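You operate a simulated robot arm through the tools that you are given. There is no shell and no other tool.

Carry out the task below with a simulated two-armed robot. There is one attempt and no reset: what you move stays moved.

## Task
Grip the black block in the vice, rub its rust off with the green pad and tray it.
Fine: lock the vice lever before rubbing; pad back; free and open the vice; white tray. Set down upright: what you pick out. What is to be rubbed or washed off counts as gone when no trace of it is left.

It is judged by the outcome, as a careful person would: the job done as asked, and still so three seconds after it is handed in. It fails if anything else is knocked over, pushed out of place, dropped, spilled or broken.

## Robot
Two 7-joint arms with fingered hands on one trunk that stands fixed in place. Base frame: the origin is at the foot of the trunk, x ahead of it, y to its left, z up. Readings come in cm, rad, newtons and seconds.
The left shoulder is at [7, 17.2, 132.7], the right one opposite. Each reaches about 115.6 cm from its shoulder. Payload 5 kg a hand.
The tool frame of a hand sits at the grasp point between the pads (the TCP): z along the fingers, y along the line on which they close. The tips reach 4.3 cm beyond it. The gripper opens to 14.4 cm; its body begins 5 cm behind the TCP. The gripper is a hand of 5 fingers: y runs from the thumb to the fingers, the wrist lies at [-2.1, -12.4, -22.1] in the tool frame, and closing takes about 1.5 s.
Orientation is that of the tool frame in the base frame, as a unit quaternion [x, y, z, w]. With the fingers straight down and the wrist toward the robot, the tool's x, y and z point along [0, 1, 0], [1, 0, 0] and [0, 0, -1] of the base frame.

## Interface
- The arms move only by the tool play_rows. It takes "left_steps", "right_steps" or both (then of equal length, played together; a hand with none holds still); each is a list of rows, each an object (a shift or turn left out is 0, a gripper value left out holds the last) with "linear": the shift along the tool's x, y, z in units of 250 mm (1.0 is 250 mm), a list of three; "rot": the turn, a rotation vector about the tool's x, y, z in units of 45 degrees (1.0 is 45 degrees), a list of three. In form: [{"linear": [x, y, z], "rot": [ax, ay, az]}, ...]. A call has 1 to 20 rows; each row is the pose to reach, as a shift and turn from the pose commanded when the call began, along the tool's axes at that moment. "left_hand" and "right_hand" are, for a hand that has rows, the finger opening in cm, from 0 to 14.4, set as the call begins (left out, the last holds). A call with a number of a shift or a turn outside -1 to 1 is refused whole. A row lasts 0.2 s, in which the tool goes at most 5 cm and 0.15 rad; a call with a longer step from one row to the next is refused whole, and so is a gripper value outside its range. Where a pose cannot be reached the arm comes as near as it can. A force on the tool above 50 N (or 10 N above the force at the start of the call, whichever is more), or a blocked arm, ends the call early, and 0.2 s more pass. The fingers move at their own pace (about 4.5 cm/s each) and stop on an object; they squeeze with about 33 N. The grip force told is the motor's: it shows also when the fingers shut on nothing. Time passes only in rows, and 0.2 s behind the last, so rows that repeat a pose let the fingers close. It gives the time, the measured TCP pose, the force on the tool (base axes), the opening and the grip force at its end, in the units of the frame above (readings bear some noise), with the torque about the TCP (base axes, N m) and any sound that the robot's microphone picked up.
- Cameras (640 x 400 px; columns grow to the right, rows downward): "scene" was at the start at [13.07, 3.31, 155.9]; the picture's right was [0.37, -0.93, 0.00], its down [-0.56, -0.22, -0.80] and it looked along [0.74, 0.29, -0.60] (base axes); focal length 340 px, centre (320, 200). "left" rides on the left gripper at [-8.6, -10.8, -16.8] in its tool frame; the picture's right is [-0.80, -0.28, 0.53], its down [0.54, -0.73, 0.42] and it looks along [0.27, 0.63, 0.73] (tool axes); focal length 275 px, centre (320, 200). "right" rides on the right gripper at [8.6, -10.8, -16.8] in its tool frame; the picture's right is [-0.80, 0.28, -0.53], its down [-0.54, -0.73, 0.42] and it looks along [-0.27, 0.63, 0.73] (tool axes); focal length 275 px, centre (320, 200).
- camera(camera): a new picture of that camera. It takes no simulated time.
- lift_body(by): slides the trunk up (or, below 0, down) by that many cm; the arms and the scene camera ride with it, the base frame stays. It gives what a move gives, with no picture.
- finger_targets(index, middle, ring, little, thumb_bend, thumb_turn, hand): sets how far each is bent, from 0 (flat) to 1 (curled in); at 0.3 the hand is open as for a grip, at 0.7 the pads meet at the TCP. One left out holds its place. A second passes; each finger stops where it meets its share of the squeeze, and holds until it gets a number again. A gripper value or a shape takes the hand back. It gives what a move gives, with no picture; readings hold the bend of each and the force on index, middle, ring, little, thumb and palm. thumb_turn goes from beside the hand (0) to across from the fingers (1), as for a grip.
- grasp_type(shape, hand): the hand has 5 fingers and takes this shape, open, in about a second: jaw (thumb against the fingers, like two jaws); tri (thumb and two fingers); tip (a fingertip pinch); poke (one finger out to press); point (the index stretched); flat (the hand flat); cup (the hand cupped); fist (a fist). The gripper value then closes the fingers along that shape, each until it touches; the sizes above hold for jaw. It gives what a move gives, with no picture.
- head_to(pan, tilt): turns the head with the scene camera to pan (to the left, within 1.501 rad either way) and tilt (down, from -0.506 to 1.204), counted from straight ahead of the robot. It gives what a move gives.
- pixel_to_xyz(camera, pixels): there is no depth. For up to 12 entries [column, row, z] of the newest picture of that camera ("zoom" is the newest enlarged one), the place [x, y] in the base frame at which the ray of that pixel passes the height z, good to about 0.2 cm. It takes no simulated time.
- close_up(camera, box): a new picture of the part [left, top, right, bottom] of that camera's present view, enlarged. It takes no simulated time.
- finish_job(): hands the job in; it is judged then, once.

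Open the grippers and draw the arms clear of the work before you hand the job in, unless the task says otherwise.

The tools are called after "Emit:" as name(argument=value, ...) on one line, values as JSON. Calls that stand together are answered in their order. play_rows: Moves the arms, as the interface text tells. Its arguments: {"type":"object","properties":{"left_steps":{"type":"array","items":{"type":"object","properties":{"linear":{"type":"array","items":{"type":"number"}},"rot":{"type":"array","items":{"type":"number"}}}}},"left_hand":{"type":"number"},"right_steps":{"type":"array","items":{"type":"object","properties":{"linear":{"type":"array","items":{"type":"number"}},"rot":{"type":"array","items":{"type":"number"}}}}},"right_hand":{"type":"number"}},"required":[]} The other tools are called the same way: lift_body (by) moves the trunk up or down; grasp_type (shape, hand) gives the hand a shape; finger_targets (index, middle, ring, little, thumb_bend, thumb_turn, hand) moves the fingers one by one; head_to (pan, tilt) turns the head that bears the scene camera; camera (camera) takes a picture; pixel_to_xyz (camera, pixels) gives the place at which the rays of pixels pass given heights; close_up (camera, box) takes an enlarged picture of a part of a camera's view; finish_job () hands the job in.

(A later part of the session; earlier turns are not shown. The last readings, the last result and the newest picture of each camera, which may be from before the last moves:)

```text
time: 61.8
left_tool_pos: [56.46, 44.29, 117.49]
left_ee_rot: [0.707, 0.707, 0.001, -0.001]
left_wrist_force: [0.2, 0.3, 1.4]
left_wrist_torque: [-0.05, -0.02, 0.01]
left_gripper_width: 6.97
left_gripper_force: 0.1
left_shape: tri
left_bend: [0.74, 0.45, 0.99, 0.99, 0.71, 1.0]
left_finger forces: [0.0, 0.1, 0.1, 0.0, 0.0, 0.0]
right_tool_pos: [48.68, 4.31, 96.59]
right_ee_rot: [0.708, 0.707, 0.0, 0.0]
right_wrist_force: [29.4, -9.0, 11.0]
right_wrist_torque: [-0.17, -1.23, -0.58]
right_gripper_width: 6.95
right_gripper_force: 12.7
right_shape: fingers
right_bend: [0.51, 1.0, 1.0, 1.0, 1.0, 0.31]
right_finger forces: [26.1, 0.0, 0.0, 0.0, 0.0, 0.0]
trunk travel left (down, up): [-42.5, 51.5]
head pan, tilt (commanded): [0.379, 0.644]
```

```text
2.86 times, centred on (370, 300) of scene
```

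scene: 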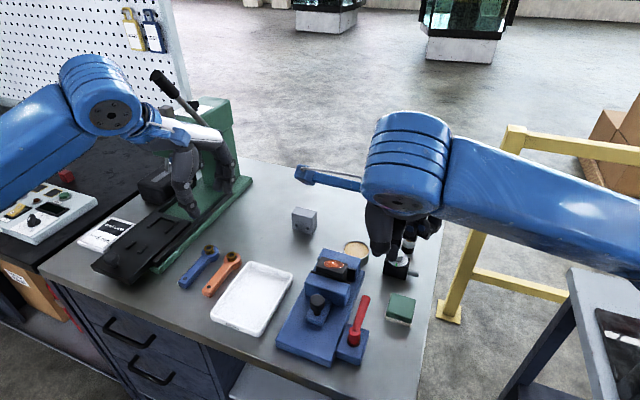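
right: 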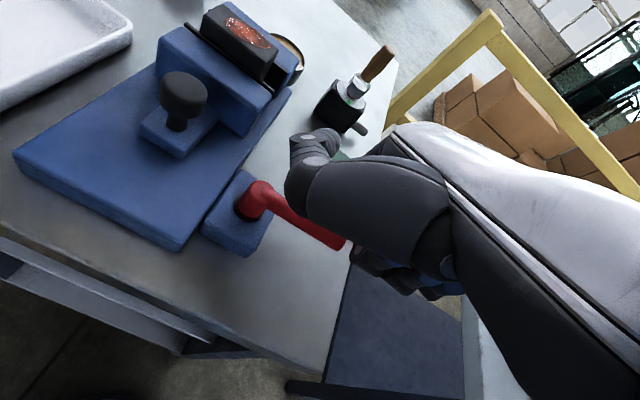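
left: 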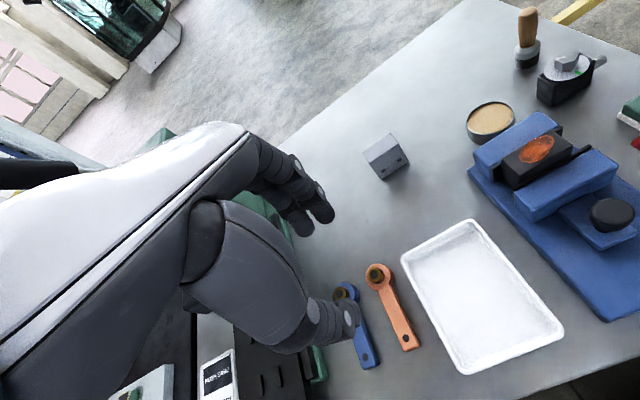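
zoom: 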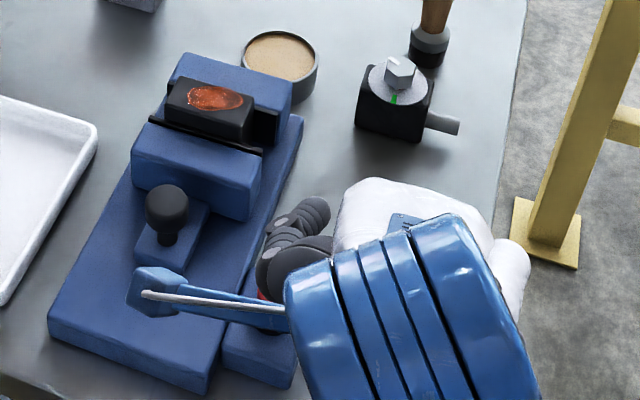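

The lever met its end stop: 29 N resisting and the index bent back, lever at about 100°. I back off and rise to look at the lever.

Emit:
play_rows(right_steps=[{"linear": [-0.005, 0.05, 0]}, {"linear": [-0.005, 0.1, -0.01]}, {"linear": [-0.005, 0.15, -0.08]}, {"linear": [-0.005, 0.2, -0.2]}, {"linear": [-0.005, 0.2, -0.35]}, {"linear": [-0.005, 0.2, -0.48]}, {"linear": [-0.005, 0.2, -0.48]}])

Emit:
camera(camera="right")

Emit:
close_up(camera="scene", box=[300, 230, 440, 370])

```text
time: 63.0
left_tool_pos: [56.22, 44.32, 117.78]
left_ee_rot: [0.708, 0.706, 0.002, 0.001]
left_wrist_force: [0.1, -0.3, -0.2]
left_wrist_torque: [0.05, 0.0, 0.02]
left_gripper_width: 6.97
left_gripper_force: 0.1
left_shape: tri
left_bend: [0.74, 0.45, 0.99, 0.99, 0.71, 1.0]
left_finger forces: [0.1, 0.0, 0.0, 0.1, 0.1, 0.0]
right_tool_pos: [54.99, -5.15, 99.97]
right_ee_rot: [0.721, 0.684, -0.077, 0.081]
right_wrist_force: [0.5, -0.5, 0.1]
right_wrist_torque: [0.05, 0.0, 0.0]
right_gripper_width: 7.65
right_gripper_force: 0.1
right_shape: fingers
right_bend: [0.7, 1.0, 1.0, 1.0, 1.0, 0.31]
right_finger forces: [0.1, 0.0, 0.0, 0.0, 0.0, 0.0]
right hand out of reach, approached as far as the arm can: row 6
trunk travel left (down, up): [-42.5, 51.5]
head pan, tilt (commanded): [0.379, 0.644]
stopped in row 6 (right hand): the arm was blocked; the commanded pose is now the measured one
```

```text
taken
```

right: 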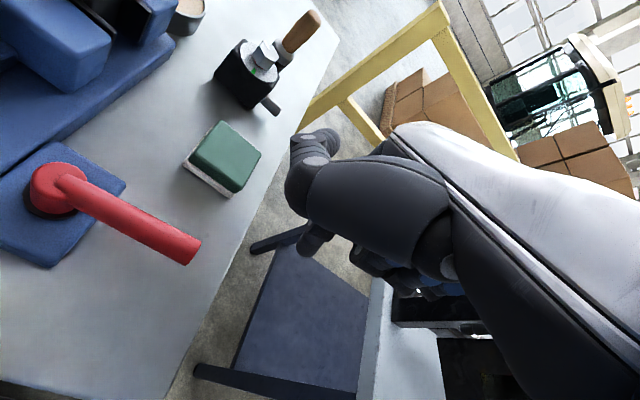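

```text
2.86 times, centred on (370, 300) of scene
```

zoom: 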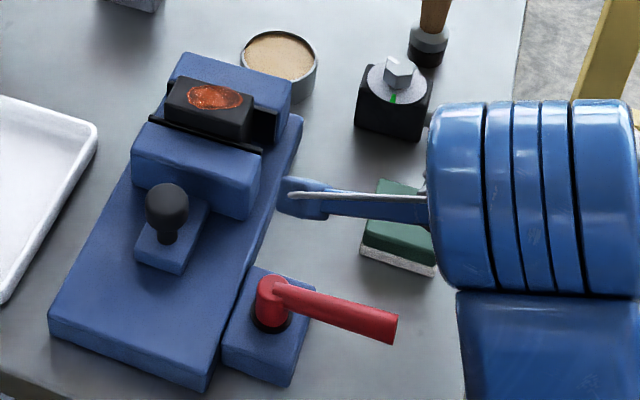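

The right arm got blocked on the way up and turned off its path, now at (55,−5,100). The lever is at about 100° (locked side). I look at the whole scene before moving.

Emit:
camera(camera="scene")

Emit:
camera(camera="left")

```text
taken
```

scene: 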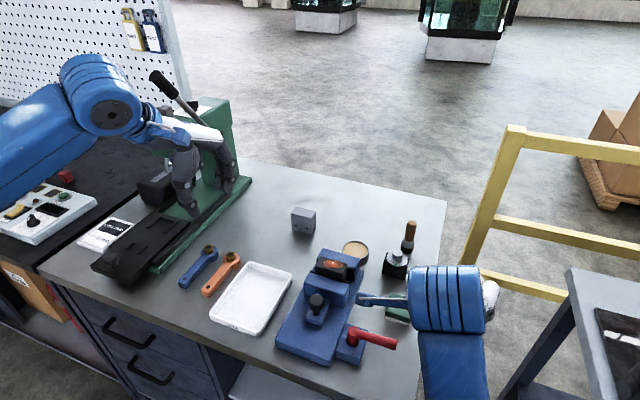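

```text
taken
```

left: 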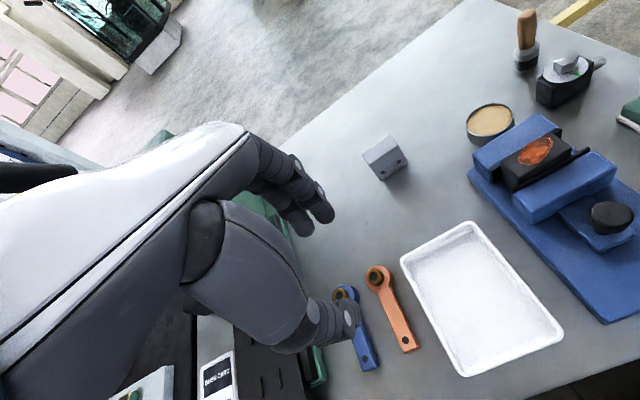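

Everything stands in its place and the lever points to about 100°. I raise the right hand gently a few cm and outward to get the arm out of its awkward fold.

Emit:
play_rows(right_steps=[{"linear": [0, 0.03, -0.06]}, {"linear": [0, 0.07, -0.13]}, {"linear": [0, 0.12, -0.2]}, {"linear": [0, 0.12, -0.2]}])

Emit:
camera(camera="scene")

```text
time: 63.9
left_tool_pos: [56.37, 44.52, 117.64]
left_ee_rot: [0.707, 0.707, 0.001, 0.002]
left_wrist_force: [0.2, 0.1, -0.1]
left_wrist_torque: [0.02, 0.01, -0.01]
left_gripper_width: 6.97
left_gripper_force: 0.0
left_shape: tri
left_bend: [0.74, 0.45, 0.99, 0.99, 0.71, 1.0]
left_finger forces: [0.0, 0.0, 0.1, 0.0, 0.0, 0.1]
right_tool_pos: [58.38, -10.75, 101.38]
right_ee_rot: [0.728, 0.66, -0.136, 0.129]
right_wrist_force: [-0.9, 0.9, 1.0]
right_wrist_torque: [-0.01, -0.03, 0.01]
right_gripper_width: 7.66
right_gripper_force: 0.0
right_shape: fingers
right_bend: [0.7, 1.0, 1.0, 1.0, 1.0, 0.31]
right_finger forces: [0.1, 0.0, 0.0, 0.0, 0.1, 0.0]
trunk travel left (down, up): [-42.5, 51.5]
head pan, tilt (commanded): [0.379, 0.644]
stopped in row 4 (right hand): the arm was blocked; the commanded pose is now the measured one
```

```text
taken
```

scene: 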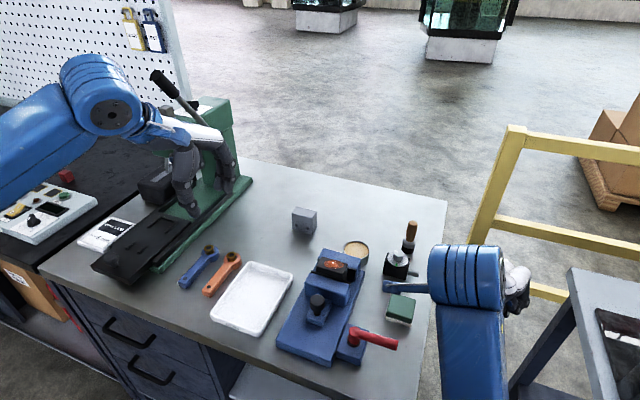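

The hand drifts toward −y while blocked. I turn the head to the right to see what the right arm is touching.

Emit:
head_to(pan=-0.5, tilt=0.8)

Emit:
camera(camera="scene")

Emit:
camera(camera="right")

```text
time: 65.0
left_tool_pos: [56.27, 44.4, 117.56]
left_ee_rot: [0.707, 0.708, 0.001, 0.002]
left_wrist_force: [-0.2, -0.1, -0.7]
left_wrist_torque: [-0.04, 0.0, 0.01]
left_gripper_width: 6.98
left_gripper_force: 0.0
left_shape: tri
left_bend: [0.74, 0.45, 0.99, 0.99, 0.71, 1.0]
left_finger forces: [0.1, 0.0, 0.1, 0.0, 0.1, 0.0]
right_tool_pos: [58.28, -10.65, 101.33]
right_ee_rot: [0.728, 0.66, -0.135, 0.129]
right_wrist_force: [0.9, 0.4, 0.3]
right_wrist_torque: [-0.01, -0.01, -0.01]
right_gripper_width: 7.7
right_gripper_force: 0.0
right_shape: fingers
right_bend: [0.7, 1.0, 1.0, 1.0, 1.0, 0.31]
right_finger forces: [0.1, 0.0, 0.0, 0.1, 0.0, 0.0]
trunk travel left (down, up): [-42.5, 51.5]
head pan, tilt (commanded): [-0.499, 0.799]
```

```text
taken
```

scene: 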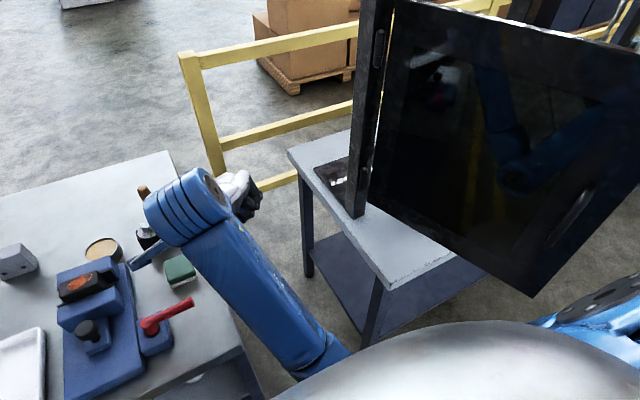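

```text
taken
```

right: 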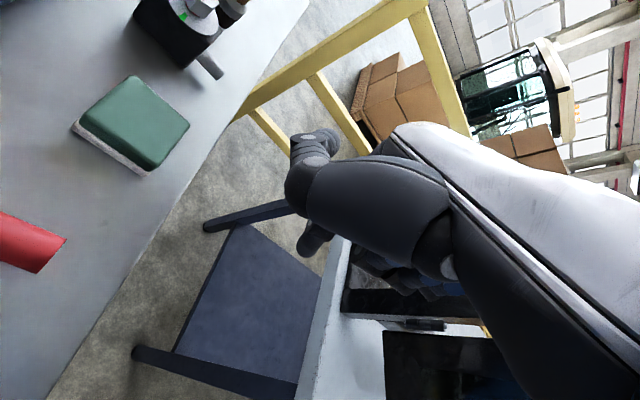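

The elbow hangs low in front of the trunk at about (330,370). I tilt the head further down to see it.

Emit:
head_to(pan=-0.25, tilt=1.15)

Emit:
camera(camera="scene")

```text
time: 65.9
left_tool_pos: [56.39, 44.44, 117.58]
left_ee_rot: [0.707, 0.707, 0.001, 0.001]
left_wrist_force: [-0.6, 0.2, 0.3]
left_wrist_torque: [-0.03, 0.04, 0.01]
left_gripper_width: 6.96
left_gripper_force: 0.0
left_shape: tri
left_bend: [0.74, 0.45, 0.99, 0.99, 0.71, 1.0]
left_finger forces: [0.0, 0.0, 0.0, 0.1, 0.1, 0.1]
right_tool_pos: [58.36, -10.62, 101.41]
right_ee_rot: [0.728, 0.66, -0.135, 0.129]
right_wrist_force: [-0.9, 0.1, -0.3]
right_wrist_torque: [-0.01, 0.03, 0.02]
right_gripper_width: 7.67
right_gripper_force: 0.0
right_shape: fingers
right_bend: [0.7, 1.0, 1.0, 1.0, 1.0, 0.31]
right_finger forces: [0.0, 0.0, 0.0, 0.1, 0.1, 0.1]
trunk travel left (down, up): [-42.5, 51.5]
head pan, tilt (commanded): [-0.25, 1.15]
```

```text
taken
```

scene: 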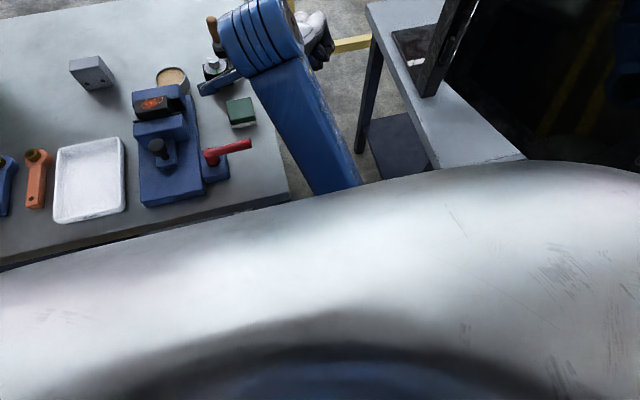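

The elbow hides below the chest, likely folded against the trunk. Raising the trunk carries both arms up unchanged and gives more room, so I lift it 20 cm.

Emit:
lift_body(by=20)

Emit:
head_to(pan=0.2, tilt=0.85)

Emit:
camera(camera="scene")

Emit:
camera(camera="right")

```text
time: 68.0
left_tool_pos: [56.36, 44.4, 137.55]
left_ee_rot: [0.707, 0.707, 0.0, 0.001]
left_wrist_force: [0.0, 0.1, -0.5]
left_wrist_torque: [-0.05, 0.02, 0.01]
left_gripper_width: 6.98
left_gripper_force: 0.0
left_shape: tri
left_bend: [0.74, 0.45, 0.99, 0.99, 0.71, 1.0]
left_finger forces: [0.0, 0.1, 0.0, 0.0, 0.0, 0.0]
right_tool_pos: [58.27, -10.6, 121.37]
right_ee_rot: [0.728, 0.66, -0.136, 0.128]
right_wrist_force: [0.7, 0.6, 0.7]
right_wrist_torque: [0.02, 0.03, 0.01]
right_gripper_width: 7.65
right_gripper_force: 0.2
right_shape: fingers
right_bend: [0.7, 1.0, 1.0, 1.0, 1.0, 0.31]
right_finger forces: [0.0, 0.1, 0.0, 0.0, 0.1, 0.1]
trunk travel left (down, up): [-62.5, 31.5]
head pan, tilt (commanded): [-0.25, 1.15]
```

```text
time: 68.9
left_tool_pos: [56.29, 44.41, 137.64]
left_ee_rot: [0.707, 0.707, 0.001, 0.001]
left_wrist_force: [1.2, -0.5, -0.4]
left_wrist_torque: [-0.05, 0.02, 0.01]
left_gripper_width: 6.96
left_gripper_force: 0.1
left_shape: tri
left_bend: [0.74, 0.45, 0.99, 0.99, 0.71, 1.0]
left_finger forces: [0.0, 0.0, 0.1, 0.0, 0.0, 0.0]
right_tool_pos: [58.18, -10.69, 121.26]
right_ee_rot: [0.729, 0.659, -0.135, 0.129]
right_wrist_force: [-0.2, 0.1, -0.4]
right_wrist_torque: [0.02, 0.03, 0.01]
right_gripper_width: 7.67
right_gripper_force: 0.1
right_shape: fingers
right_bend: [0.7, 1.0, 1.0, 1.0, 1.0, 0.31]
right_finger forces: [0.1, 0.0, 0.0, 0.1, 0.0, 0.0]
trunk travel left (down, up): [-62.5, 31.5]
head pan, tilt (commanded): [0.201, 0.85]
```

```text
taken
```

scene: 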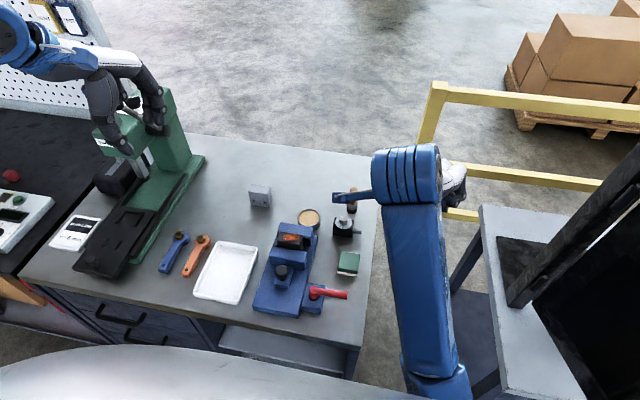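

```text
taken
```

right: 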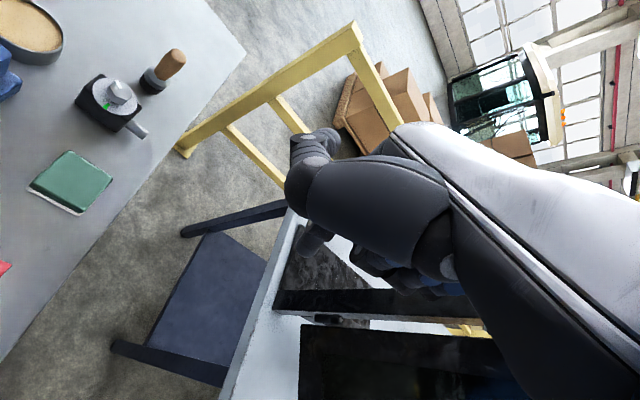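

Both arms rose cleanly; the bench scene looks intact. I now turn the right tool back to straight down while moving slightly +x,+y,+z, in small steps.

Emit:
play_rows(right_steps=[{"linear": [0.04, 0.027, -0.04], "rot": [-0.002, 0.08, -0.021]}, {"linear": [0.08, 0.055, -0.08], "rot": [-0.004, 0.16, -0.042]}, {"linear": [0.12, 0.082, -0.12], "rot": [-0.006, 0.24, -0.063]}, {"linear": [0.15, 0.11, -0.16], "rot": [-0.008, 0.32, -0.083]}, {"linear": [0.18, 0.13, -0.19], "rot": [-0.01, 0.4, -0.104]}, {"linear": [0.193, 0.137, -0.204], "rot": [-0.012, 0.479, -0.125]}, {"linear": [0.193, 0.137, -0.204], "rot": [-0.012, 0.479, -0.125]}])

Emit:
camera(camera="scene")

```text
time: 69.9
left_tool_pos: [56.32, 44.39, 137.59]
left_ee_rot: [0.708, 0.706, 0.002, 0.002]
left_wrist_force: [0.8, -1.2, 0.1]
left_wrist_torque: [-0.03, -0.01, 0.02]
left_gripper_width: 6.97
left_gripper_force: 0.1
left_shape: tri
left_bend: [0.74, 0.45, 0.99, 0.99, 0.71, 1.0]
left_finger forces: [0.0, 0.1, 0.0, 0.0, 0.1, 0.0]
right_tool_pos: [61.36, -13.42, 120.53]
right_ee_rot: [0.726, 0.671, -0.11, 0.099]
right_wrist_force: [0.2, 0.6, -0.1]
right_wrist_torque: [-0.04, 0.0, -0.02]
right_gripper_width: 7.67
right_gripper_force: 0.0
right_shape: fingers
right_bend: [0.7, 1.0, 1.0, 1.0, 1.0, 0.31]
right_finger forces: [0.1, 0.0, 0.1, 0.0, 0.0, 0.0]
trunk travel left (down, up): [-62.5, 31.5]
head pan, tilt (commanded): [0.201, 0.85]
stopped in row 4 (right hand): the arm was blocked; the commanded pose is now the measured one
```

```text
taken
```

scene: 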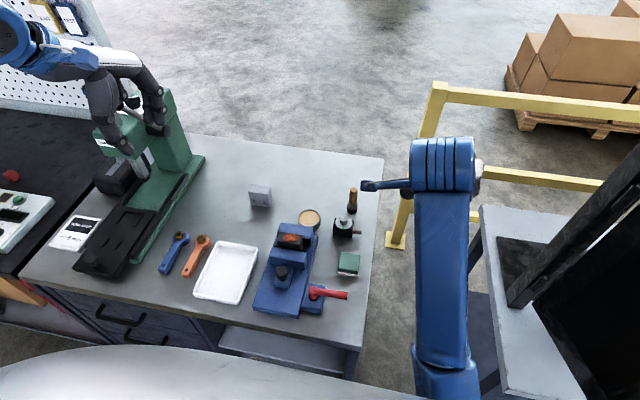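

It was blocked again and slid toward −y. I extend the arm outward instead: +x, up and slightly −y, so the elbow comes off the trunk.

Emit:
play_rows(right_steps=[{"linear": [-0.03, 0.09, -0.065]}, {"linear": [-0.06, 0.18, -0.13]}, {"linear": [-0.1, 0.29, -0.21]}, {"linear": [-0.14, 0.4, -0.29]}, {"linear": [-0.175, 0.5, -0.365]}, {"linear": [-0.21, 0.605, -0.44]}, {"linear": [-0.21, 0.605, -0.44]}])

Emit:
camera(camera="scene")

```text
time: 71.5
left_tool_pos: [56.35, 44.44, 137.57]
left_ee_rot: [0.707, 0.707, 0.001, 0.001]
left_wrist_force: [-0.2, 0.5, -0.1]
left_wrist_torque: [0.0, -0.02, 0.01]
left_gripper_width: 6.97
left_gripper_force: 0.0
left_shape: tri
left_bend: [0.74, 0.45, 0.99, 0.99, 0.71, 1.0]
left_finger forces: [0.0, 0.1, 0.1, 0.0, 0.0, 0.1]
right_tool_pos: [76.25, -16.32, 132.37]
right_ee_rot: [0.727, 0.671, -0.11, 0.099]
right_wrist_force: [-0.3, 0.5, 0.2]
right_wrist_torque: [-0.01, -0.04, -0.01]
right_gripper_width: 7.69
right_gripper_force: 0.1
right_shape: fingers
right_bend: [0.7, 1.0, 1.0, 1.0, 1.0, 0.31]
right_finger forces: [0.0, 0.0, 0.0, 0.1, 0.0, 0.0]
trunk travel left (down, up): [-62.5, 31.5]
head pan, tilt (commanded): [0.201, 0.85]
```

```text
taken
```

scene: 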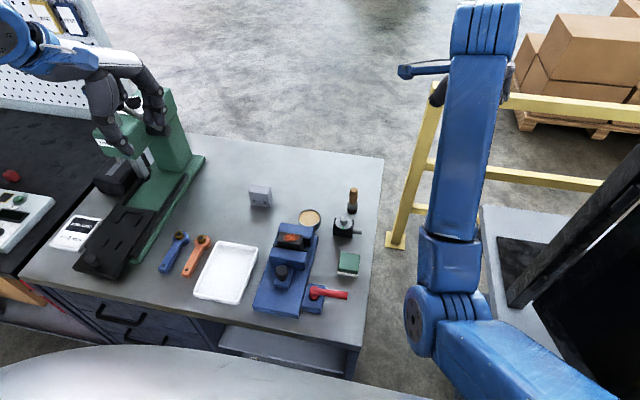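

The arm is free now, elbow out to the right at (440,315). I turn the tool back to straight down here in the open.

Emit:
play_rows(right_steps=[{"rot": [-0.005, 0.095, -0.025]}, {"rot": [-0.01, 0.19, -0.05]}, {"rot": [-0.015, 0.285, -0.075]}, {"rot": [-0.02, 0.378, -0.1]}, {"rot": [-0.02, 0.378, -0.1]}])

Emit:
grasp_type(hand="right", shape="tri")

Emit:
close_up(camera="scene", box=[230, 190, 380, 330])

```text
time: 72.7
left_tool_pos: [56.2, 44.51, 137.52]
left_ee_rot: [0.707, 0.708, 0.001, 0.001]
left_wrist_force: [-0.1, 0.8, 0.1]
left_wrist_torque: [-0.01, -0.03, -0.02]
left_gripper_width: 6.96
left_gripper_force: 0.0
left_shape: tri
left_bend: [0.74, 0.45, 0.99, 0.99, 0.71, 1.0]
left_finger forces: [0.0, 0.0, 0.0, 0.0, 0.0, 0.0]
right_tool_pos: [76.28, -16.38, 132.37]
right_ee_rot: [0.707, 0.707, 0.0, -0.001]
right_wrist_force: [0.2, 0.2, -0.2]
right_wrist_torque: [-0.01, -0.01, 0.05]
right_gripper_width: 7.69
right_gripper_force: 0.0
right_shape: fingers
right_bend: [0.7, 1.0, 1.0, 1.0, 1.0, 0.31]
right_finger forces: [0.1, 0.0, 0.0, 0.0, 0.0, 0.0]
trunk travel left (down, up): [-62.5, 31.5]
head pan, tilt (commanded): [0.201, 0.85]
```

```text
time: 73.6
left_tool_pos: [56.38, 44.45, 137.7]
left_ee_rot: [0.707, 0.707, 0.002, 0.001]
left_wrist_force: [0.4, -0.2, -0.4]
left_wrist_torque: [-0.01, 0.04, -0.07]
left_gripper_width: 6.95
left_gripper_force: 0.1
left_shape: tri
left_bend: [0.74, 0.45, 0.99, 0.99, 0.71, 1.0]
left_finger forces: [0.0, 0.1, 0.0, 0.0, 0.1, 0.0]
right_tool_pos: [76.19, -16.33, 132.34]
right_ee_rot: [0.707, 0.707, 0.0, 0.001]
right_wrist_force: [0.2, -0.1, -0.9]
right_wrist_torque: [0.0, 0.0, -0.02]
right_gripper_width: 14.35
right_gripper_force: 0.1
right_shape: tri
right_bend: [0.3, 0.3, 0.99, 0.99, 0.3, 0.97]
right_finger forces: [0.0, 0.0, 0.1, 0.0, 0.1, 0.0]
trunk travel left (down, up): [-62.5, 31.5]
head pan, tilt (commanded): [0.201, 0.85]
```

```text
2.86 times, centred on (305, 260) of scene
```

zoom: 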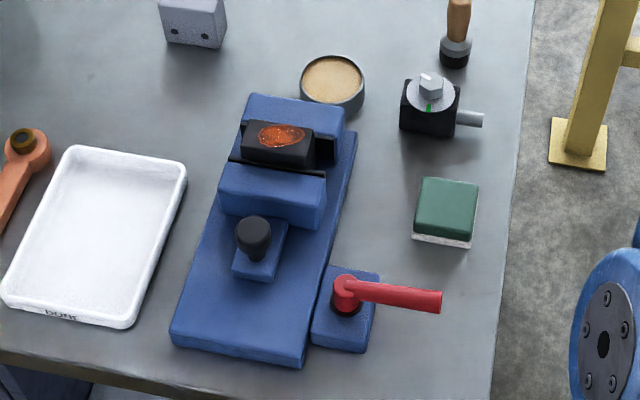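

Lever is over at the locked side and the block sits clamped. I check the pad's corners and the nearby hex device in this zoom before reaching for the pad.

Emit:
pixel_to_xyz(camera="zoom", pixels=[[424, 178, 92], [479, 184, 92], [473, 238, 92], [416, 230, 92], [413, 240, 89], [470, 249, 89], [400, 132, 89], [455, 138, 89], [442, 295, 95], [345, 290, 94], [310, 137, 97], [245, 124, 97]])

```text
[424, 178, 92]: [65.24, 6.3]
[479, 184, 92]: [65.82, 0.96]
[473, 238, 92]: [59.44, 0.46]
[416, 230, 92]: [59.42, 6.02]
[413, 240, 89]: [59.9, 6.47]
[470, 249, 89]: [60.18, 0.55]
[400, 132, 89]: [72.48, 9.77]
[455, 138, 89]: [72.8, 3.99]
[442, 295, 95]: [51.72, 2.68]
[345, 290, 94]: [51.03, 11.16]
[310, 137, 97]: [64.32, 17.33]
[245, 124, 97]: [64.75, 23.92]
```

The pad is where it was, centre (62.65,3.45); the hex device starts at x≈72.5. I move the right hand over the pad at TCP z≈112.

Emit:
play_rows(right_steps=[{"linear": [0.1, -0.068, 0.1]}, {"linear": [0.2, -0.135, 0.2]}, {"linear": [0.3, -0.2, 0.3]}, {"linear": [0.4, -0.27, 0.4]}, {"linear": [0.5, -0.34, 0.5]}, {"linear": [0.6, -0.41, 0.6]}, {"linear": [0.7, -0.475, 0.7]}, {"linear": [0.794, -0.542, 0.812]}, {"linear": [0.794, -0.542, 0.812]}], right_hand=9)

Emit:
camera(camera="scene")

Emit:
camera(camera="right")

```text
time: 74.7
left_tool_pos: [56.23, 44.46, 137.67]
left_ee_rot: [0.708, 0.707, 0.001, 0.001]
left_wrist_force: [0.3, 0.6, -0.2]
left_wrist_torque: [-0.02, -0.02, -0.01]
left_gripper_width: 6.97
left_gripper_force: 0.1
left_shape: tri
left_bend: [0.74, 0.45, 0.99, 0.99, 0.71, 1.0]
left_finger forces: [0.0, 0.0, 0.1, 0.1, 0.0, 0.0]
right_tool_pos: [71.74, -14.34, 122.55]
right_ee_rot: [0.73, 0.679, -0.033, 0.067]
right_wrist_force: [0.2, 0.3, 0.1]
right_wrist_torque: [0.03, -0.01, 0.03]
right_gripper_width: 9.04
right_gripper_force: 0.0
right_shape: tri
right_bend: [0.73, 0.4, 0.99, 0.99, 0.64, 1.0]
right_finger forces: [0.1, 0.1, 0.0, 0.0, 0.0, 0.0]
trunk travel left (down, up): [-62.5, 31.5]
head pan, tilt (commanded): [0.201, 0.85]
stopped in row 5 (right hand): the arm was blocked; the commanded pose is now the measured one
```

```text
taken
```

scene: 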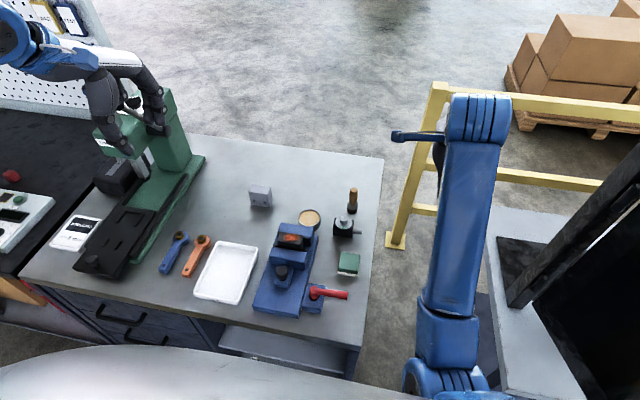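

```text
taken
```

right: 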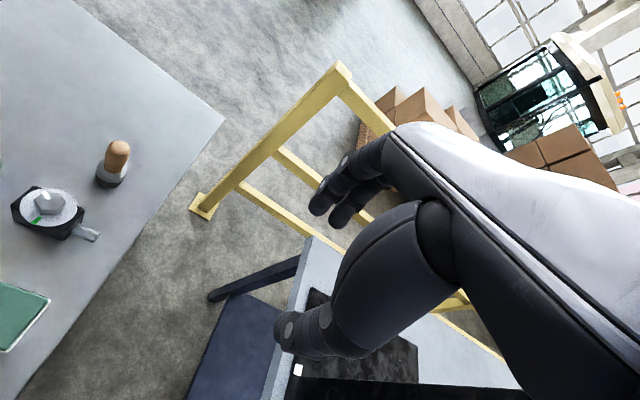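

Blocked again: the elbow sits too far inward, near the chest. I go back out to open space and straighten the tool first.

Emit:
play_rows(right_steps=[{"linear": [-0.04, 0.08, -0.08], "rot": [0.015, 0.045, -0.023]}, {"linear": [-0.08, 0.16, -0.16], "rot": [0.03, 0.09, -0.046]}, {"linear": [-0.12, 0.24, -0.24], "rot": [0.045, 0.135, -0.069]}, {"linear": [-0.16, 0.32, -0.32], "rot": [0.061, 0.18, -0.092]}, {"linear": [-0.16, 0.4, -0.4], "rot": [0.061, 0.18, -0.092]}, {"linear": [-0.16, 0.4, -0.4], "rot": [0.061, 0.18, -0.092]}])

Emit:
head_to(pan=-0.3, tilt=0.8)

Emit:
camera(camera="scene")

```text
time: 76.1
left_tool_pos: [56.25, 44.47, 137.6]
left_ee_rot: [0.708, 0.707, 0.001, 0.0]
left_wrist_force: [-0.4, -0.4, -0.3]
left_wrist_torque: [0.01, 0.0, 0.0]
left_gripper_width: 6.95
left_gripper_force: 0.1
left_shape: tri
left_bend: [0.74, 0.45, 0.99, 0.99, 0.71, 1.0]
left_finger forces: [0.0, 0.1, 0.0, 0.0, 0.1, 0.0]
right_tool_pos: [81.09, -17.47, 133.75]
right_ee_rot: [0.706, 0.708, 0.0, -0.001]
right_wrist_force: [-0.2, -0.5, -0.3]
right_wrist_torque: [0.02, 0.0, 0.01]
right_gripper_width: 9.04
right_gripper_force: 0.1
right_shape: tri
right_bend: [0.73, 0.4, 0.99, 0.99, 0.64, 1.0]
right_finger forces: [0.0, 0.0, 0.0, 0.0, 0.1, 0.1]
trunk travel left (down, up): [-62.5, 31.5]
head pan, tilt (commanded): [0.201, 0.85]
```

```text
time: 77.0
left_tool_pos: [56.38, 44.46, 137.71]
left_ee_rot: [0.707, 0.707, 0.001, 0.001]
left_wrist_force: [1.0, -0.3, 0.0]
left_wrist_torque: [0.01, 0.02, -0.01]
left_gripper_width: 6.96
left_gripper_force: 0.1
left_shape: tri
left_bend: [0.74, 0.45, 0.99, 0.99, 0.71, 1.0]
left_finger forces: [0.0, 0.0, 0.0, 0.0, 0.0, 0.0]
right_tool_pos: [81.09, -17.43, 133.59]
right_ee_rot: [0.706, 0.708, 0.0, 0.0]
right_wrist_force: [-0.2, -0.1, -0.9]
right_wrist_torque: [-0.01, -0.01, 0.02]
right_gripper_width: 9.03
right_gripper_force: 0.1
right_shape: tri
right_bend: [0.73, 0.4, 0.99, 0.99, 0.64, 1.0]
right_finger forces: [0.1, 0.0, 0.0, 0.0, 0.0, 0.1]
trunk travel left (down, up): [-62.5, 31.5]
head pan, tilt (commanded): [-0.3, 0.799]
```

```text
taken
```

scene: 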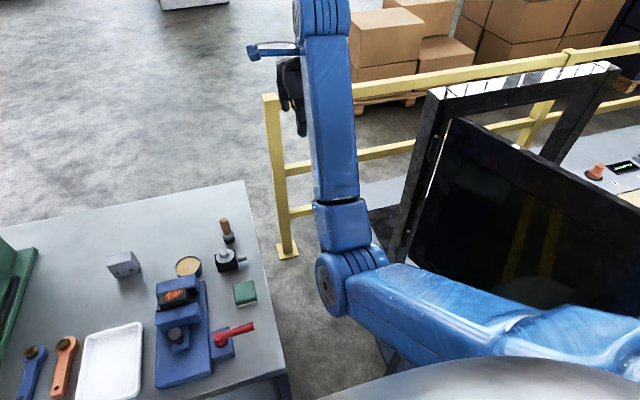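

Now I see: the right elbow hangs low and inward near the chest, which blocks that arm when the hand comes closer. The left arm is in good shape and, with the trunk raised, can reach pad, knob and lever, so I park the right hand high and to the right.

Emit:
play_rows(right_steps=[{"linear": [-0.03, 0, -0.12]}, {"linear": [-0.06, 0, -0.26]}, {"linear": [-0.1, 0, -0.42]}, {"linear": [-0.14, 0, -0.57]}, {"linear": [-0.18, 0, -0.72]}, {"linear": [-0.22, 0, -0.86]}, {"linear": [-0.24, 0, -0.98]}, {"linear": [-0.24, 0, -0.98]}])

Emit:
camera(camera="scene")

```text
time: 78.8
left_tool_pos: [56.26, 44.51, 137.77]
left_ee_rot: [0.707, 0.707, 0.001, 0.002]
left_wrist_force: [-0.3, 0.0, -0.1]
left_wrist_torque: [-0.01, -0.01, 0.01]
left_gripper_width: 6.98
left_gripper_force: 0.1
left_shape: tri
left_bend: [0.74, 0.45, 0.99, 0.99, 0.71, 1.0]
left_finger forces: [0.1, 0.0, 0.0, 0.1, 0.0, 0.1]
right_tool_pos: [81.91, -23.87, 157.89]
right_ee_rot: [0.706, 0.708, -0.001, -0.001]
right_wrist_force: [0.4, 0.1, 0.1]
right_wrist_torque: [0.0, -0.02, 0.01]
right_gripper_width: 9.03
right_gripper_force: 0.0
right_shape: tri
right_bend: [0.73, 0.4, 0.99, 0.99, 0.64, 1.0]
right_finger forces: [0.0, 0.1, 0.1, 0.0, 0.0, 0.0]
right hand out of reach, approached as far as the arm can: row 6, 7, 8
trunk travel left (down, up): [-62.5, 31.5]
head pan, tilt (commanded): [-0.3, 0.799]
```

```text
taken
```

scene: 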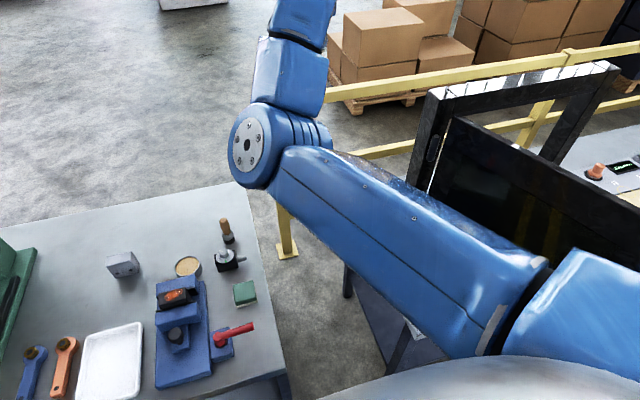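

The right arm is now up and out of the way. I set the head back to the bench and bring the left hand toward the pad, first half.

Emit:
head_to(pan=0.15, tilt=0.9)

Emit:
play_rows(left_steps=[{"linear": [-0.12, 0.02, 0.08]}, {"linear": [-0.25, 0.035, 0.17]}, {"linear": [-0.38, 0.05, 0.26]}, {"linear": [-0.51, 0.07, 0.35]}, {"linear": [-0.64, 0.09, 0.44]}, {"linear": [-0.77, 0.105, 0.52]}, {"linear": [-0.88, 0.12, 0.6]}, {"linear": [-0.88, 0.12, 0.6]}], left_hand=9)

Emit:
camera(camera="scene")

```text
time: 79.7
left_tool_pos: [56.26, 44.55, 137.66]
left_ee_rot: [0.707, 0.707, 0.0, 0.001]
left_wrist_force: [0.1, 0.5, 0.1]
left_wrist_torque: [-0.02, 0.0, 0.04]
left_gripper_width: 6.95
left_gripper_force: 0.1
left_shape: tri
left_bend: [0.74, 0.45, 0.99, 0.99, 0.71, 1.0]
left_finger forces: [0.1, 0.0, 0.1, 0.0, 0.1, 0.1]
right_tool_pos: [81.9, -23.85, 157.97]
right_ee_rot: [0.707, 0.707, 0.0, 0.001]
right_wrist_force: [-0.2, -0.2, -0.4]
right_wrist_torque: [0.01, 0.01, 0.01]
right_gripper_width: 9.05
right_gripper_force: 0.0
right_shape: tri
right_bend: [0.73, 0.4, 0.99, 0.99, 0.64, 1.0]
right_finger forces: [0.1, 0.0, 0.1, 0.0, 0.0, 0.0]
trunk travel left (down, up): [-62.5, 31.5]
head pan, tilt (commanded): [0.15, 0.901]
```

```text
time: 81.5
left_tool_pos: [59.11, 22.62, 122.33]
left_ee_rot: [0.707, 0.707, 0.001, 0.002]
left_wrist_force: [-0.4, 0.3, 0.5]
left_wrist_torque: [-0.02, 0.02, 0.02]
left_gripper_width: 8.97
left_gripper_force: 0.0
left_shape: tri
left_bend: [0.74, 0.4, 0.99, 0.99, 0.64, 1.0]
left_finger forces: [0.0, 0.0, 0.1, 0.0, 0.0, 0.0]
right_tool_pos: [81.93, -23.93, 157.92]
right_ee_rot: [0.707, 0.707, 0.0, 0.0]
right_wrist_force: [-0.4, 1.0, 0.4]
right_wrist_torque: [0.0, 0.0, -0.03]
right_gripper_width: 9.02
right_gripper_force: 0.0
right_shape: tri
right_bend: [0.73, 0.4, 0.99, 0.99, 0.64, 1.0]
right_finger forces: [0.1, 0.0, 0.0, 0.0, 0.1, 0.1]
trunk travel left (down, up): [-62.5, 31.5]
head pan, tilt (commanded): [0.15, 0.901]
```

```text
taken
```

scene: 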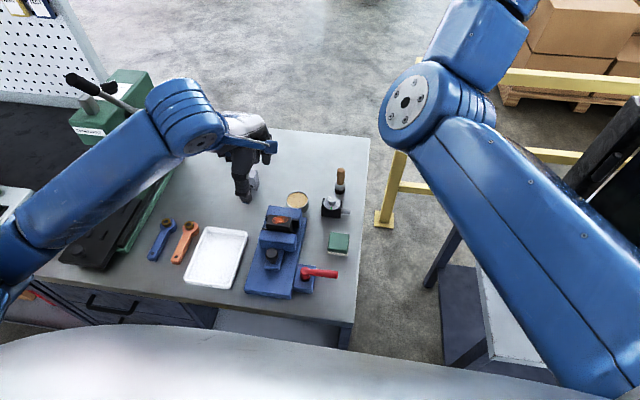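

The left arm moves freely with its elbow out. I go on to above the pad at TCP (62.65, 3.5, 106).

Emit:
play_rows(left_steps=[{"linear": [-0.11, 0.02, 0.07]}, {"linear": [-0.22, 0.04, 0.16]}, {"linear": [-0.33, 0.06, 0.26]}, {"linear": [-0.44, 0.08, 0.36]}, {"linear": [-0.55, 0.1, 0.46]}, {"linear": [-0.66, 0.12, 0.56]}, {"linear": [-0.764, 0.142, 0.652]}, {"linear": [-0.764, 0.142, 0.652]}])

Emit:
camera(camera="scene")

Emit:
camera(camera="left")

```text
time: 83.3
left_tool_pos: [62.99, 3.23, 106.34]
left_ee_rot: [0.707, 0.707, 0.001, 0.001]
left_wrist_force: [0.7, -0.2, -1.0]
left_wrist_torque: [-0.01, -0.02, 0.01]
left_gripper_width: 9.0
left_gripper_force: 0.1
left_shape: tri
left_bend: [0.74, 0.4, 0.99, 0.99, 0.64, 1.0]
left_finger forces: [0.0, 0.0, 0.0, 0.0, 0.0, 0.0]
right_tool_pos: [81.97, -23.94, 158.01]
right_ee_rot: [0.707, 0.707, 0.0, 0.0]
right_wrist_force: [-0.2, 0.3, -0.1]
right_wrist_torque: [-0.04, -0.03, 0.04]
right_gripper_width: 9.06
right_gripper_force: 0.0
right_shape: tri
right_bend: [0.73, 0.4, 0.99, 0.99, 0.64, 1.0]
right_finger forces: [0.0, 0.0, 0.0, 0.0, 0.0, 0.0]
trunk travel left (down, up): [-62.5, 31.5]
head pan, tilt (commanded): [0.15, 0.901]
```

```text
taken
```

scene: 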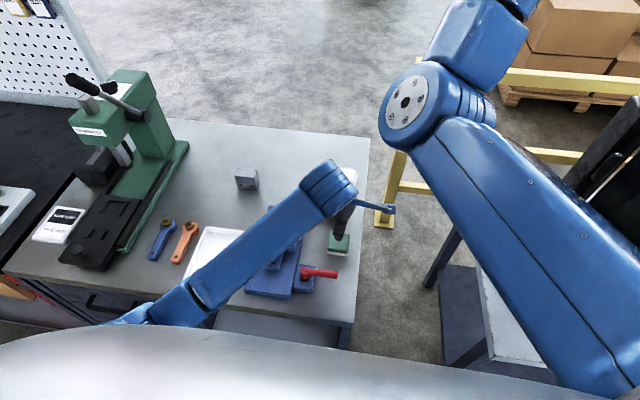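

```text
taken
```

left: 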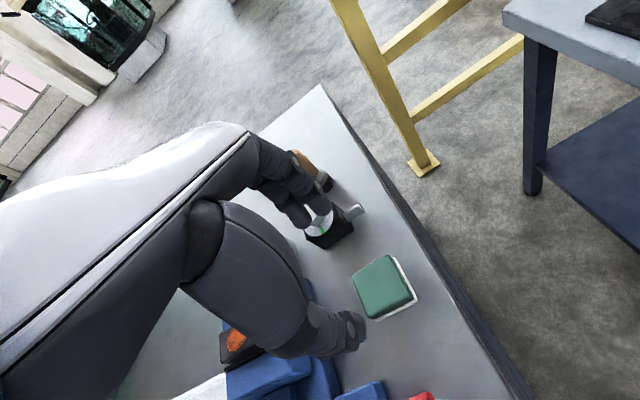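

The pad lies centred under the hand (left view (383,288)). I trim the position slightly and descend to TCP z≈94.2.

Emit:
play_rows(left_steps=[{"linear": [0.008, -0.012, 0.1]}, {"linear": [0.008, -0.012, 0.2]}, {"linear": [0.008, -0.012, 0.3]}, {"linear": [0.008, -0.012, 0.39]}, {"linear": [0.008, -0.012, 0.45]}, {"linear": [0.008, -0.012, 0.485]}, {"linear": [0.008, -0.012, 0.485]}])

Emit:
camera(camera="left")

Emit:
close_up(camera="scene", box=[270, 160, 400, 300])

```text
time: 84.9
left_tool_pos: [62.55, 3.61, 94.27]
left_ee_rot: [0.707, 0.707, 0.001, 0.001]
left_wrist_force: [-0.3, 0.0, 0.3]
left_wrist_torque: [0.04, 0.01, -0.05]
left_gripper_width: 8.97
left_gripper_force: 0.0
left_shape: tri
left_bend: [0.74, 0.4, 0.99, 0.99, 0.64, 1.0]
left_finger forces: [0.1, 0.0, 0.0, 0.0, 0.1, 0.0]
right_tool_pos: [81.98, -23.84, 157.87]
right_ee_rot: [0.707, 0.707, 0.0, 0.0]
right_wrist_force: [-0.7, -0.2, 0.5]
right_wrist_torque: [0.0, -0.03, 0.0]
right_gripper_width: 9.03
right_gripper_force: 0.2
right_shape: tri
right_bend: [0.73, 0.4, 0.99, 0.99, 0.64, 1.0]
right_finger forces: [0.0, 0.1, 0.0, 0.0, 0.1, 0.0]
trunk travel left (down, up): [-62.5, 31.5]
head pan, tilt (commanded): [0.15, 0.901]
```

```text
taken
```

left: 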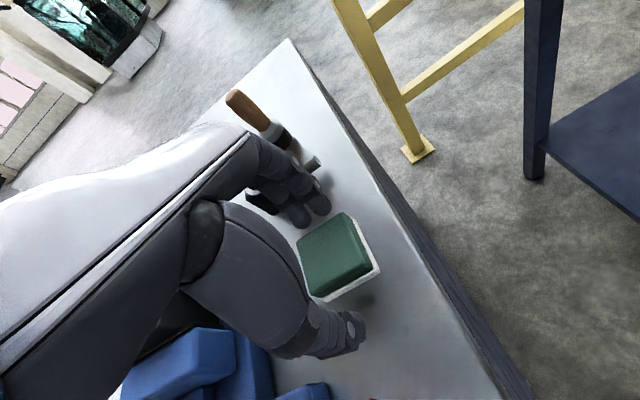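

```text
2.86 times, centred on (335, 230) of scene
```

zoom: 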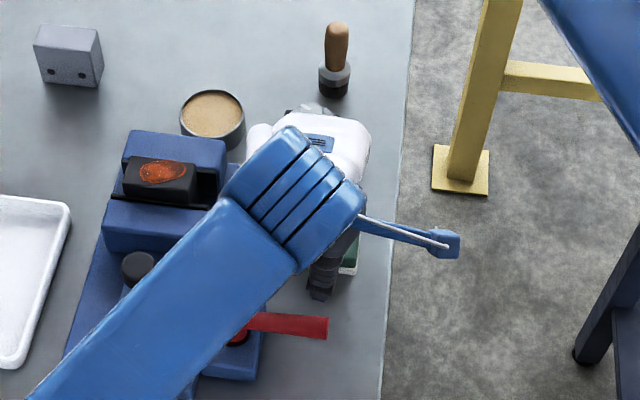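

The pad is between thumb and fingers, no contact yet. I close on it.

Emit:
play_rows(left_steps=[{}, {}, {}, {}, {}, {}, {}], left_hand=0)

Emit:
camera(camera="left")

```text
time: 86.5
left_tool_pos: [62.56, 3.6, 94.18]
left_ee_rot: [0.707, 0.707, 0.0, 0.0]
left_wrist_force: [-0.9, 0.1, 0.2]
left_wrist_torque: [-0.02, 0.02, 0.0]
left_gripper_width: 5.43
left_gripper_force: 32.5
left_shape: tri
left_bend: [0.74, 0.51, 1.0, 1.0, 0.73, 1.0]
left_finger forces: [14.9, 14.6, 0.1, 0.2, 29.7, 0.0]
right_tool_pos: [81.76, -23.95, 157.95]
right_ee_rot: [0.707, 0.708, 0.0, 0.0]
right_wrist_force: [0.4, -0.3, 0.6]
right_wrist_torque: [0.0, -0.03, 0.03]
right_gripper_width: 9.03
right_gripper_force: 0.0
right_shape: tri
right_bend: [0.73, 0.4, 0.99, 0.99, 0.64, 1.0]
right_finger forces: [0.0, 0.0, 0.1, 0.0, 0.0, 0.0]
trunk travel left (down, up): [-62.5, 31.5]
head pan, tilt (commanded): [0.15, 0.901]
```

```text
taken
```

left: 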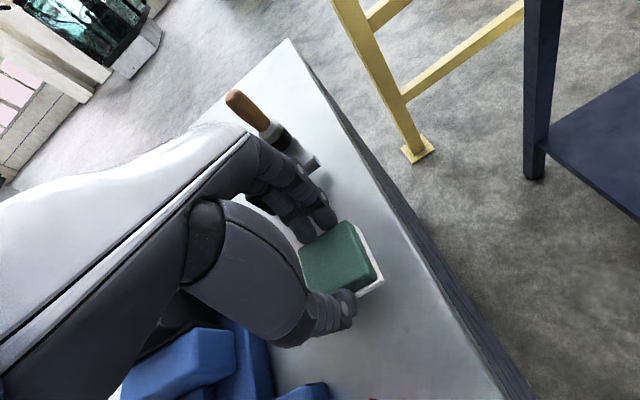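

Pad is gripped at 5.4 cm. I note its place (TCP 62.56, 3.6, 94.2) for putting it back, and lift 12 cm.

Emit:
play_rows(left_steps=[{"linear": [0, 0, -0.05]}, {"linear": [0, 0, -0.13]}, {"linear": [0, 0, -0.23]}, {"linear": [0, 0, -0.34]}, {"linear": [0, 0, -0.44]}, {"linear": [0, 0, -0.48]}, {"linear": [0, 0, -0.48]}])

Emit:
camera(camera="left")

Emit:
close_up(camera="scene", box=[240, 150, 400, 310])

```text
time: 88.1
left_tool_pos: [62.51, 3.46, 106.32]
left_ee_rot: [0.707, 0.707, 0.0, 0.001]
left_wrist_force: [0.6, 0.7, -1.4]
left_wrist_torque: [0.0, 0.0, -0.01]
left_gripper_width: 5.4
left_gripper_force: 32.9
left_shape: tri
left_bend: [0.74, 0.51, 1.0, 1.0, 0.73, 1.0]
left_finger forces: [15.0, 14.8, 0.0, 0.0, 29.7, 0.0]
right_tool_pos: [81.97, -24.03, 157.93]
right_ee_rot: [0.707, 0.708, 0.0, -0.001]
right_wrist_force: [-1.0, 0.4, 0.2]
right_wrist_torque: [0.01, 0.0, 0.01]
right_gripper_width: 9.04
right_gripper_force: 0.1
right_shape: tri
right_bend: [0.73, 0.4, 0.99, 0.99, 0.64, 1.0]
right_finger forces: [0.0, 0.0, 0.0, 0.0, 0.1, 0.0]
trunk travel left (down, up): [-62.5, 31.5]
head pan, tilt (commanded): [0.15, 0.901]
```

```text
taken
```

left: 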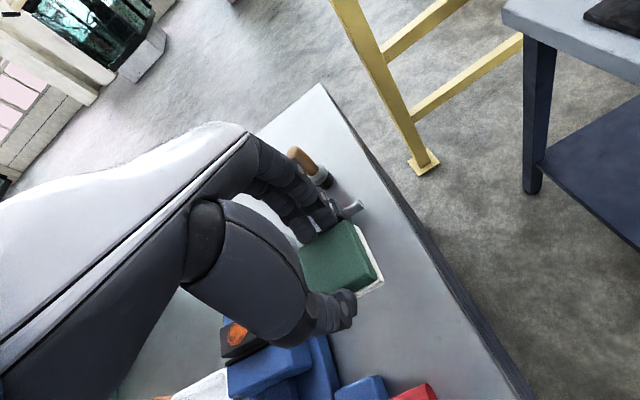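

```text
2.50 times, centred on (320, 230) of scene
```

zoom: 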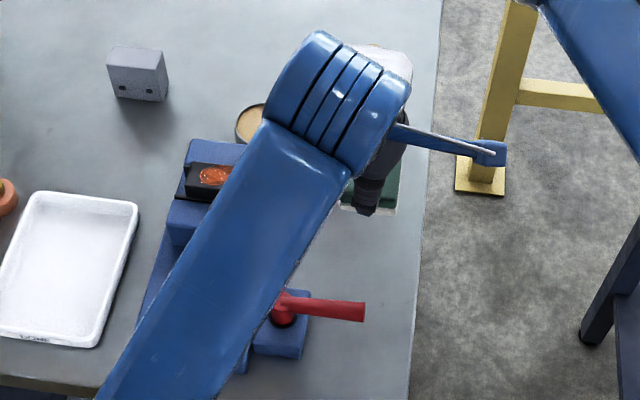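

Pad is held level. I carry it over the block: TCP (64, 20, 108).

Emit:
play_rows(left_steps=[{"linear": [0.05, 0.0, -0.04]}, {"linear": [0.15, 0.01, -0.07]}, {"linear": [0.28, 0.025, -0.07]}, {"linear": [0.42, 0.04, -0.07]}, {"linear": [0.56, 0.05, -0.07]}, {"linear": [0.66, 0.06, -0.07]}, {"linear": [0.66, 0.06, -0.07]}])

Emit:
camera(camera="left")

Emit:
close_up(camera="scene", box=[220, 150, 380, 310])

```text
time: 89.7
left_tool_pos: [64.29, 20.01, 108.14]
left_ee_rot: [0.708, 0.706, 0.0, 0.0]
left_wrist_force: [0.1, -0.8, -0.9]
left_wrist_torque: [0.01, -0.02, -0.03]
left_gripper_width: 5.43
left_gripper_force: 32.7
left_shape: tri
left_bend: [0.74, 0.51, 1.0, 1.0, 0.73, 1.0]
left_finger forces: [14.9, 14.7, 0.1, 0.0, 29.8, 0.0]
right_tool_pos: [81.96, -23.96, 157.95]
right_ee_rot: [0.707, 0.707, 0.0, 0.0]
right_wrist_force: [-0.4, -0.1, -0.7]
right_wrist_torque: [0.03, 0.0, 0.03]
right_gripper_width: 9.05
right_gripper_force: 0.1
right_shape: tri
right_bend: [0.73, 0.4, 0.99, 0.99, 0.64, 1.0]
right_finger forces: [0.0, 0.1, 0.0, 0.1, 0.0, 0.0]
trunk travel left (down, up): [-62.5, 31.5]
head pan, tilt (commanded): [0.15, 0.901]
```

```text
taken
```

left: 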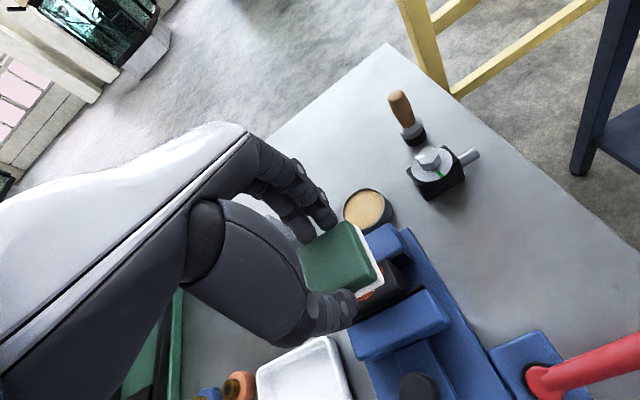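

```text
2.50 times, centred on (300, 230) of scene
```

zoom: 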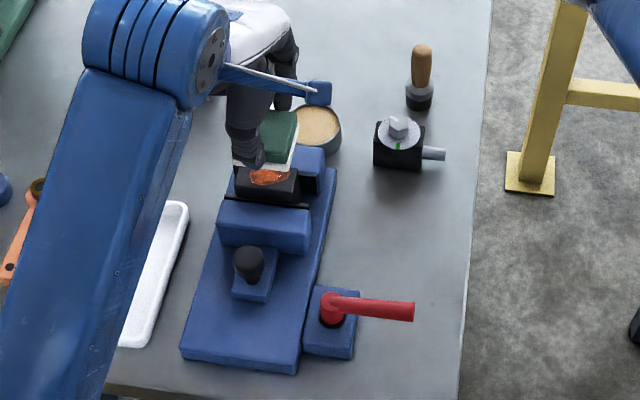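

The pad hovers over the block. I descend 4.6 cm, then feel for contact.

Emit:
play_rows(left_steps=[{"linear": [0, -0.01, 0.07]}, {"linear": [0, -0.01, 0.13]}, {"linear": [0, -0.01, 0.17]}, {"linear": [0, -0.01, 0.184]}, {"linear": [0, -0.01, 0.184]}])

Emit:
play_rows(left_steps=[{"linear": [0, 0, 0.008]}, {"linear": [0, 0, 0.016]}, {"linear": [0, 0, 0.016]}])

Emit:
close_up(camera="left", box=[260, 180, 460, 340])

```text
time: 90.9
left_tool_pos: [64.0, 19.85, 103.35]
left_ee_rot: [0.707, 0.707, 0.001, 0.001]
left_wrist_force: [0.3, -0.4, 0.6]
left_wrist_torque: [0.0, 0.02, -0.01]
left_gripper_width: 5.39
left_gripper_force: 32.9
left_shape: tri
left_bend: [0.74, 0.51, 1.0, 1.0, 0.73, 1.0]
left_finger forces: [15.0, 14.8, 0.0, 0.0, 29.9, 0.0]
right_tool_pos: [81.98, -23.9, 157.93]
right_ee_rot: [0.707, 0.707, 0.0, 0.0]
right_wrist_force: [0.7, 0.8, 0.4]
right_wrist_torque: [0.01, 0.01, 0.02]
right_gripper_width: 9.04
right_gripper_force: 0.1
right_shape: tri
right_bend: [0.73, 0.4, 0.99, 0.99, 0.64, 1.0]
right_finger forces: [0.0, 0.0, 0.1, 0.0, 0.0, 0.0]
trunk travel left (down, up): [-62.5, 31.5]
head pan, tilt (commanded): [0.15, 0.901]
```

```text
time: 91.7
left_tool_pos: [63.78, 19.93, 103.21]
left_ee_rot: [0.707, 0.707, 0.003, 0.001]
left_wrist_force: [3.2, 0.1, 19.6]
left_wrist_torque: [-0.03, -0.12, 0.0]
left_gripper_width: 5.48
left_gripper_force: 33.3
left_shape: tri
left_bend: [0.74, 0.51, 1.0, 1.0, 0.73, 1.0]
left_finger forces: [17.8, 17.9, 0.0, 0.0, 32.5, 0.1]
right_tool_pos: [81.67, -24.01, 158.05]
right_ee_rot: [0.707, 0.707, 0.0, 0.0]
right_wrist_force: [-0.5, 0.3, -0.1]
right_wrist_torque: [-0.03, -0.01, 0.02]
right_gripper_width: 9.03
right_gripper_force: 0.1
right_shape: tri
right_bend: [0.73, 0.4, 0.99, 0.99, 0.64, 1.0]
right_finger forces: [0.1, 0.0, 0.0, 0.0, 0.1, 0.0]
trunk travel left (down, up): [-62.5, 31.5]
head pan, tilt (commanded): [0.15, 0.901]
```

```text
2.50 times, centred on (360, 260) of left
```

zoom: 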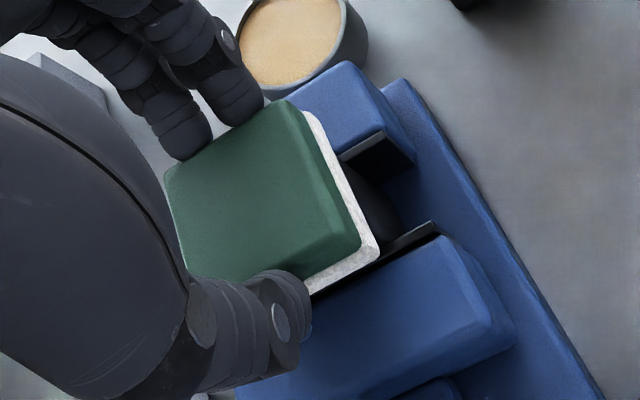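

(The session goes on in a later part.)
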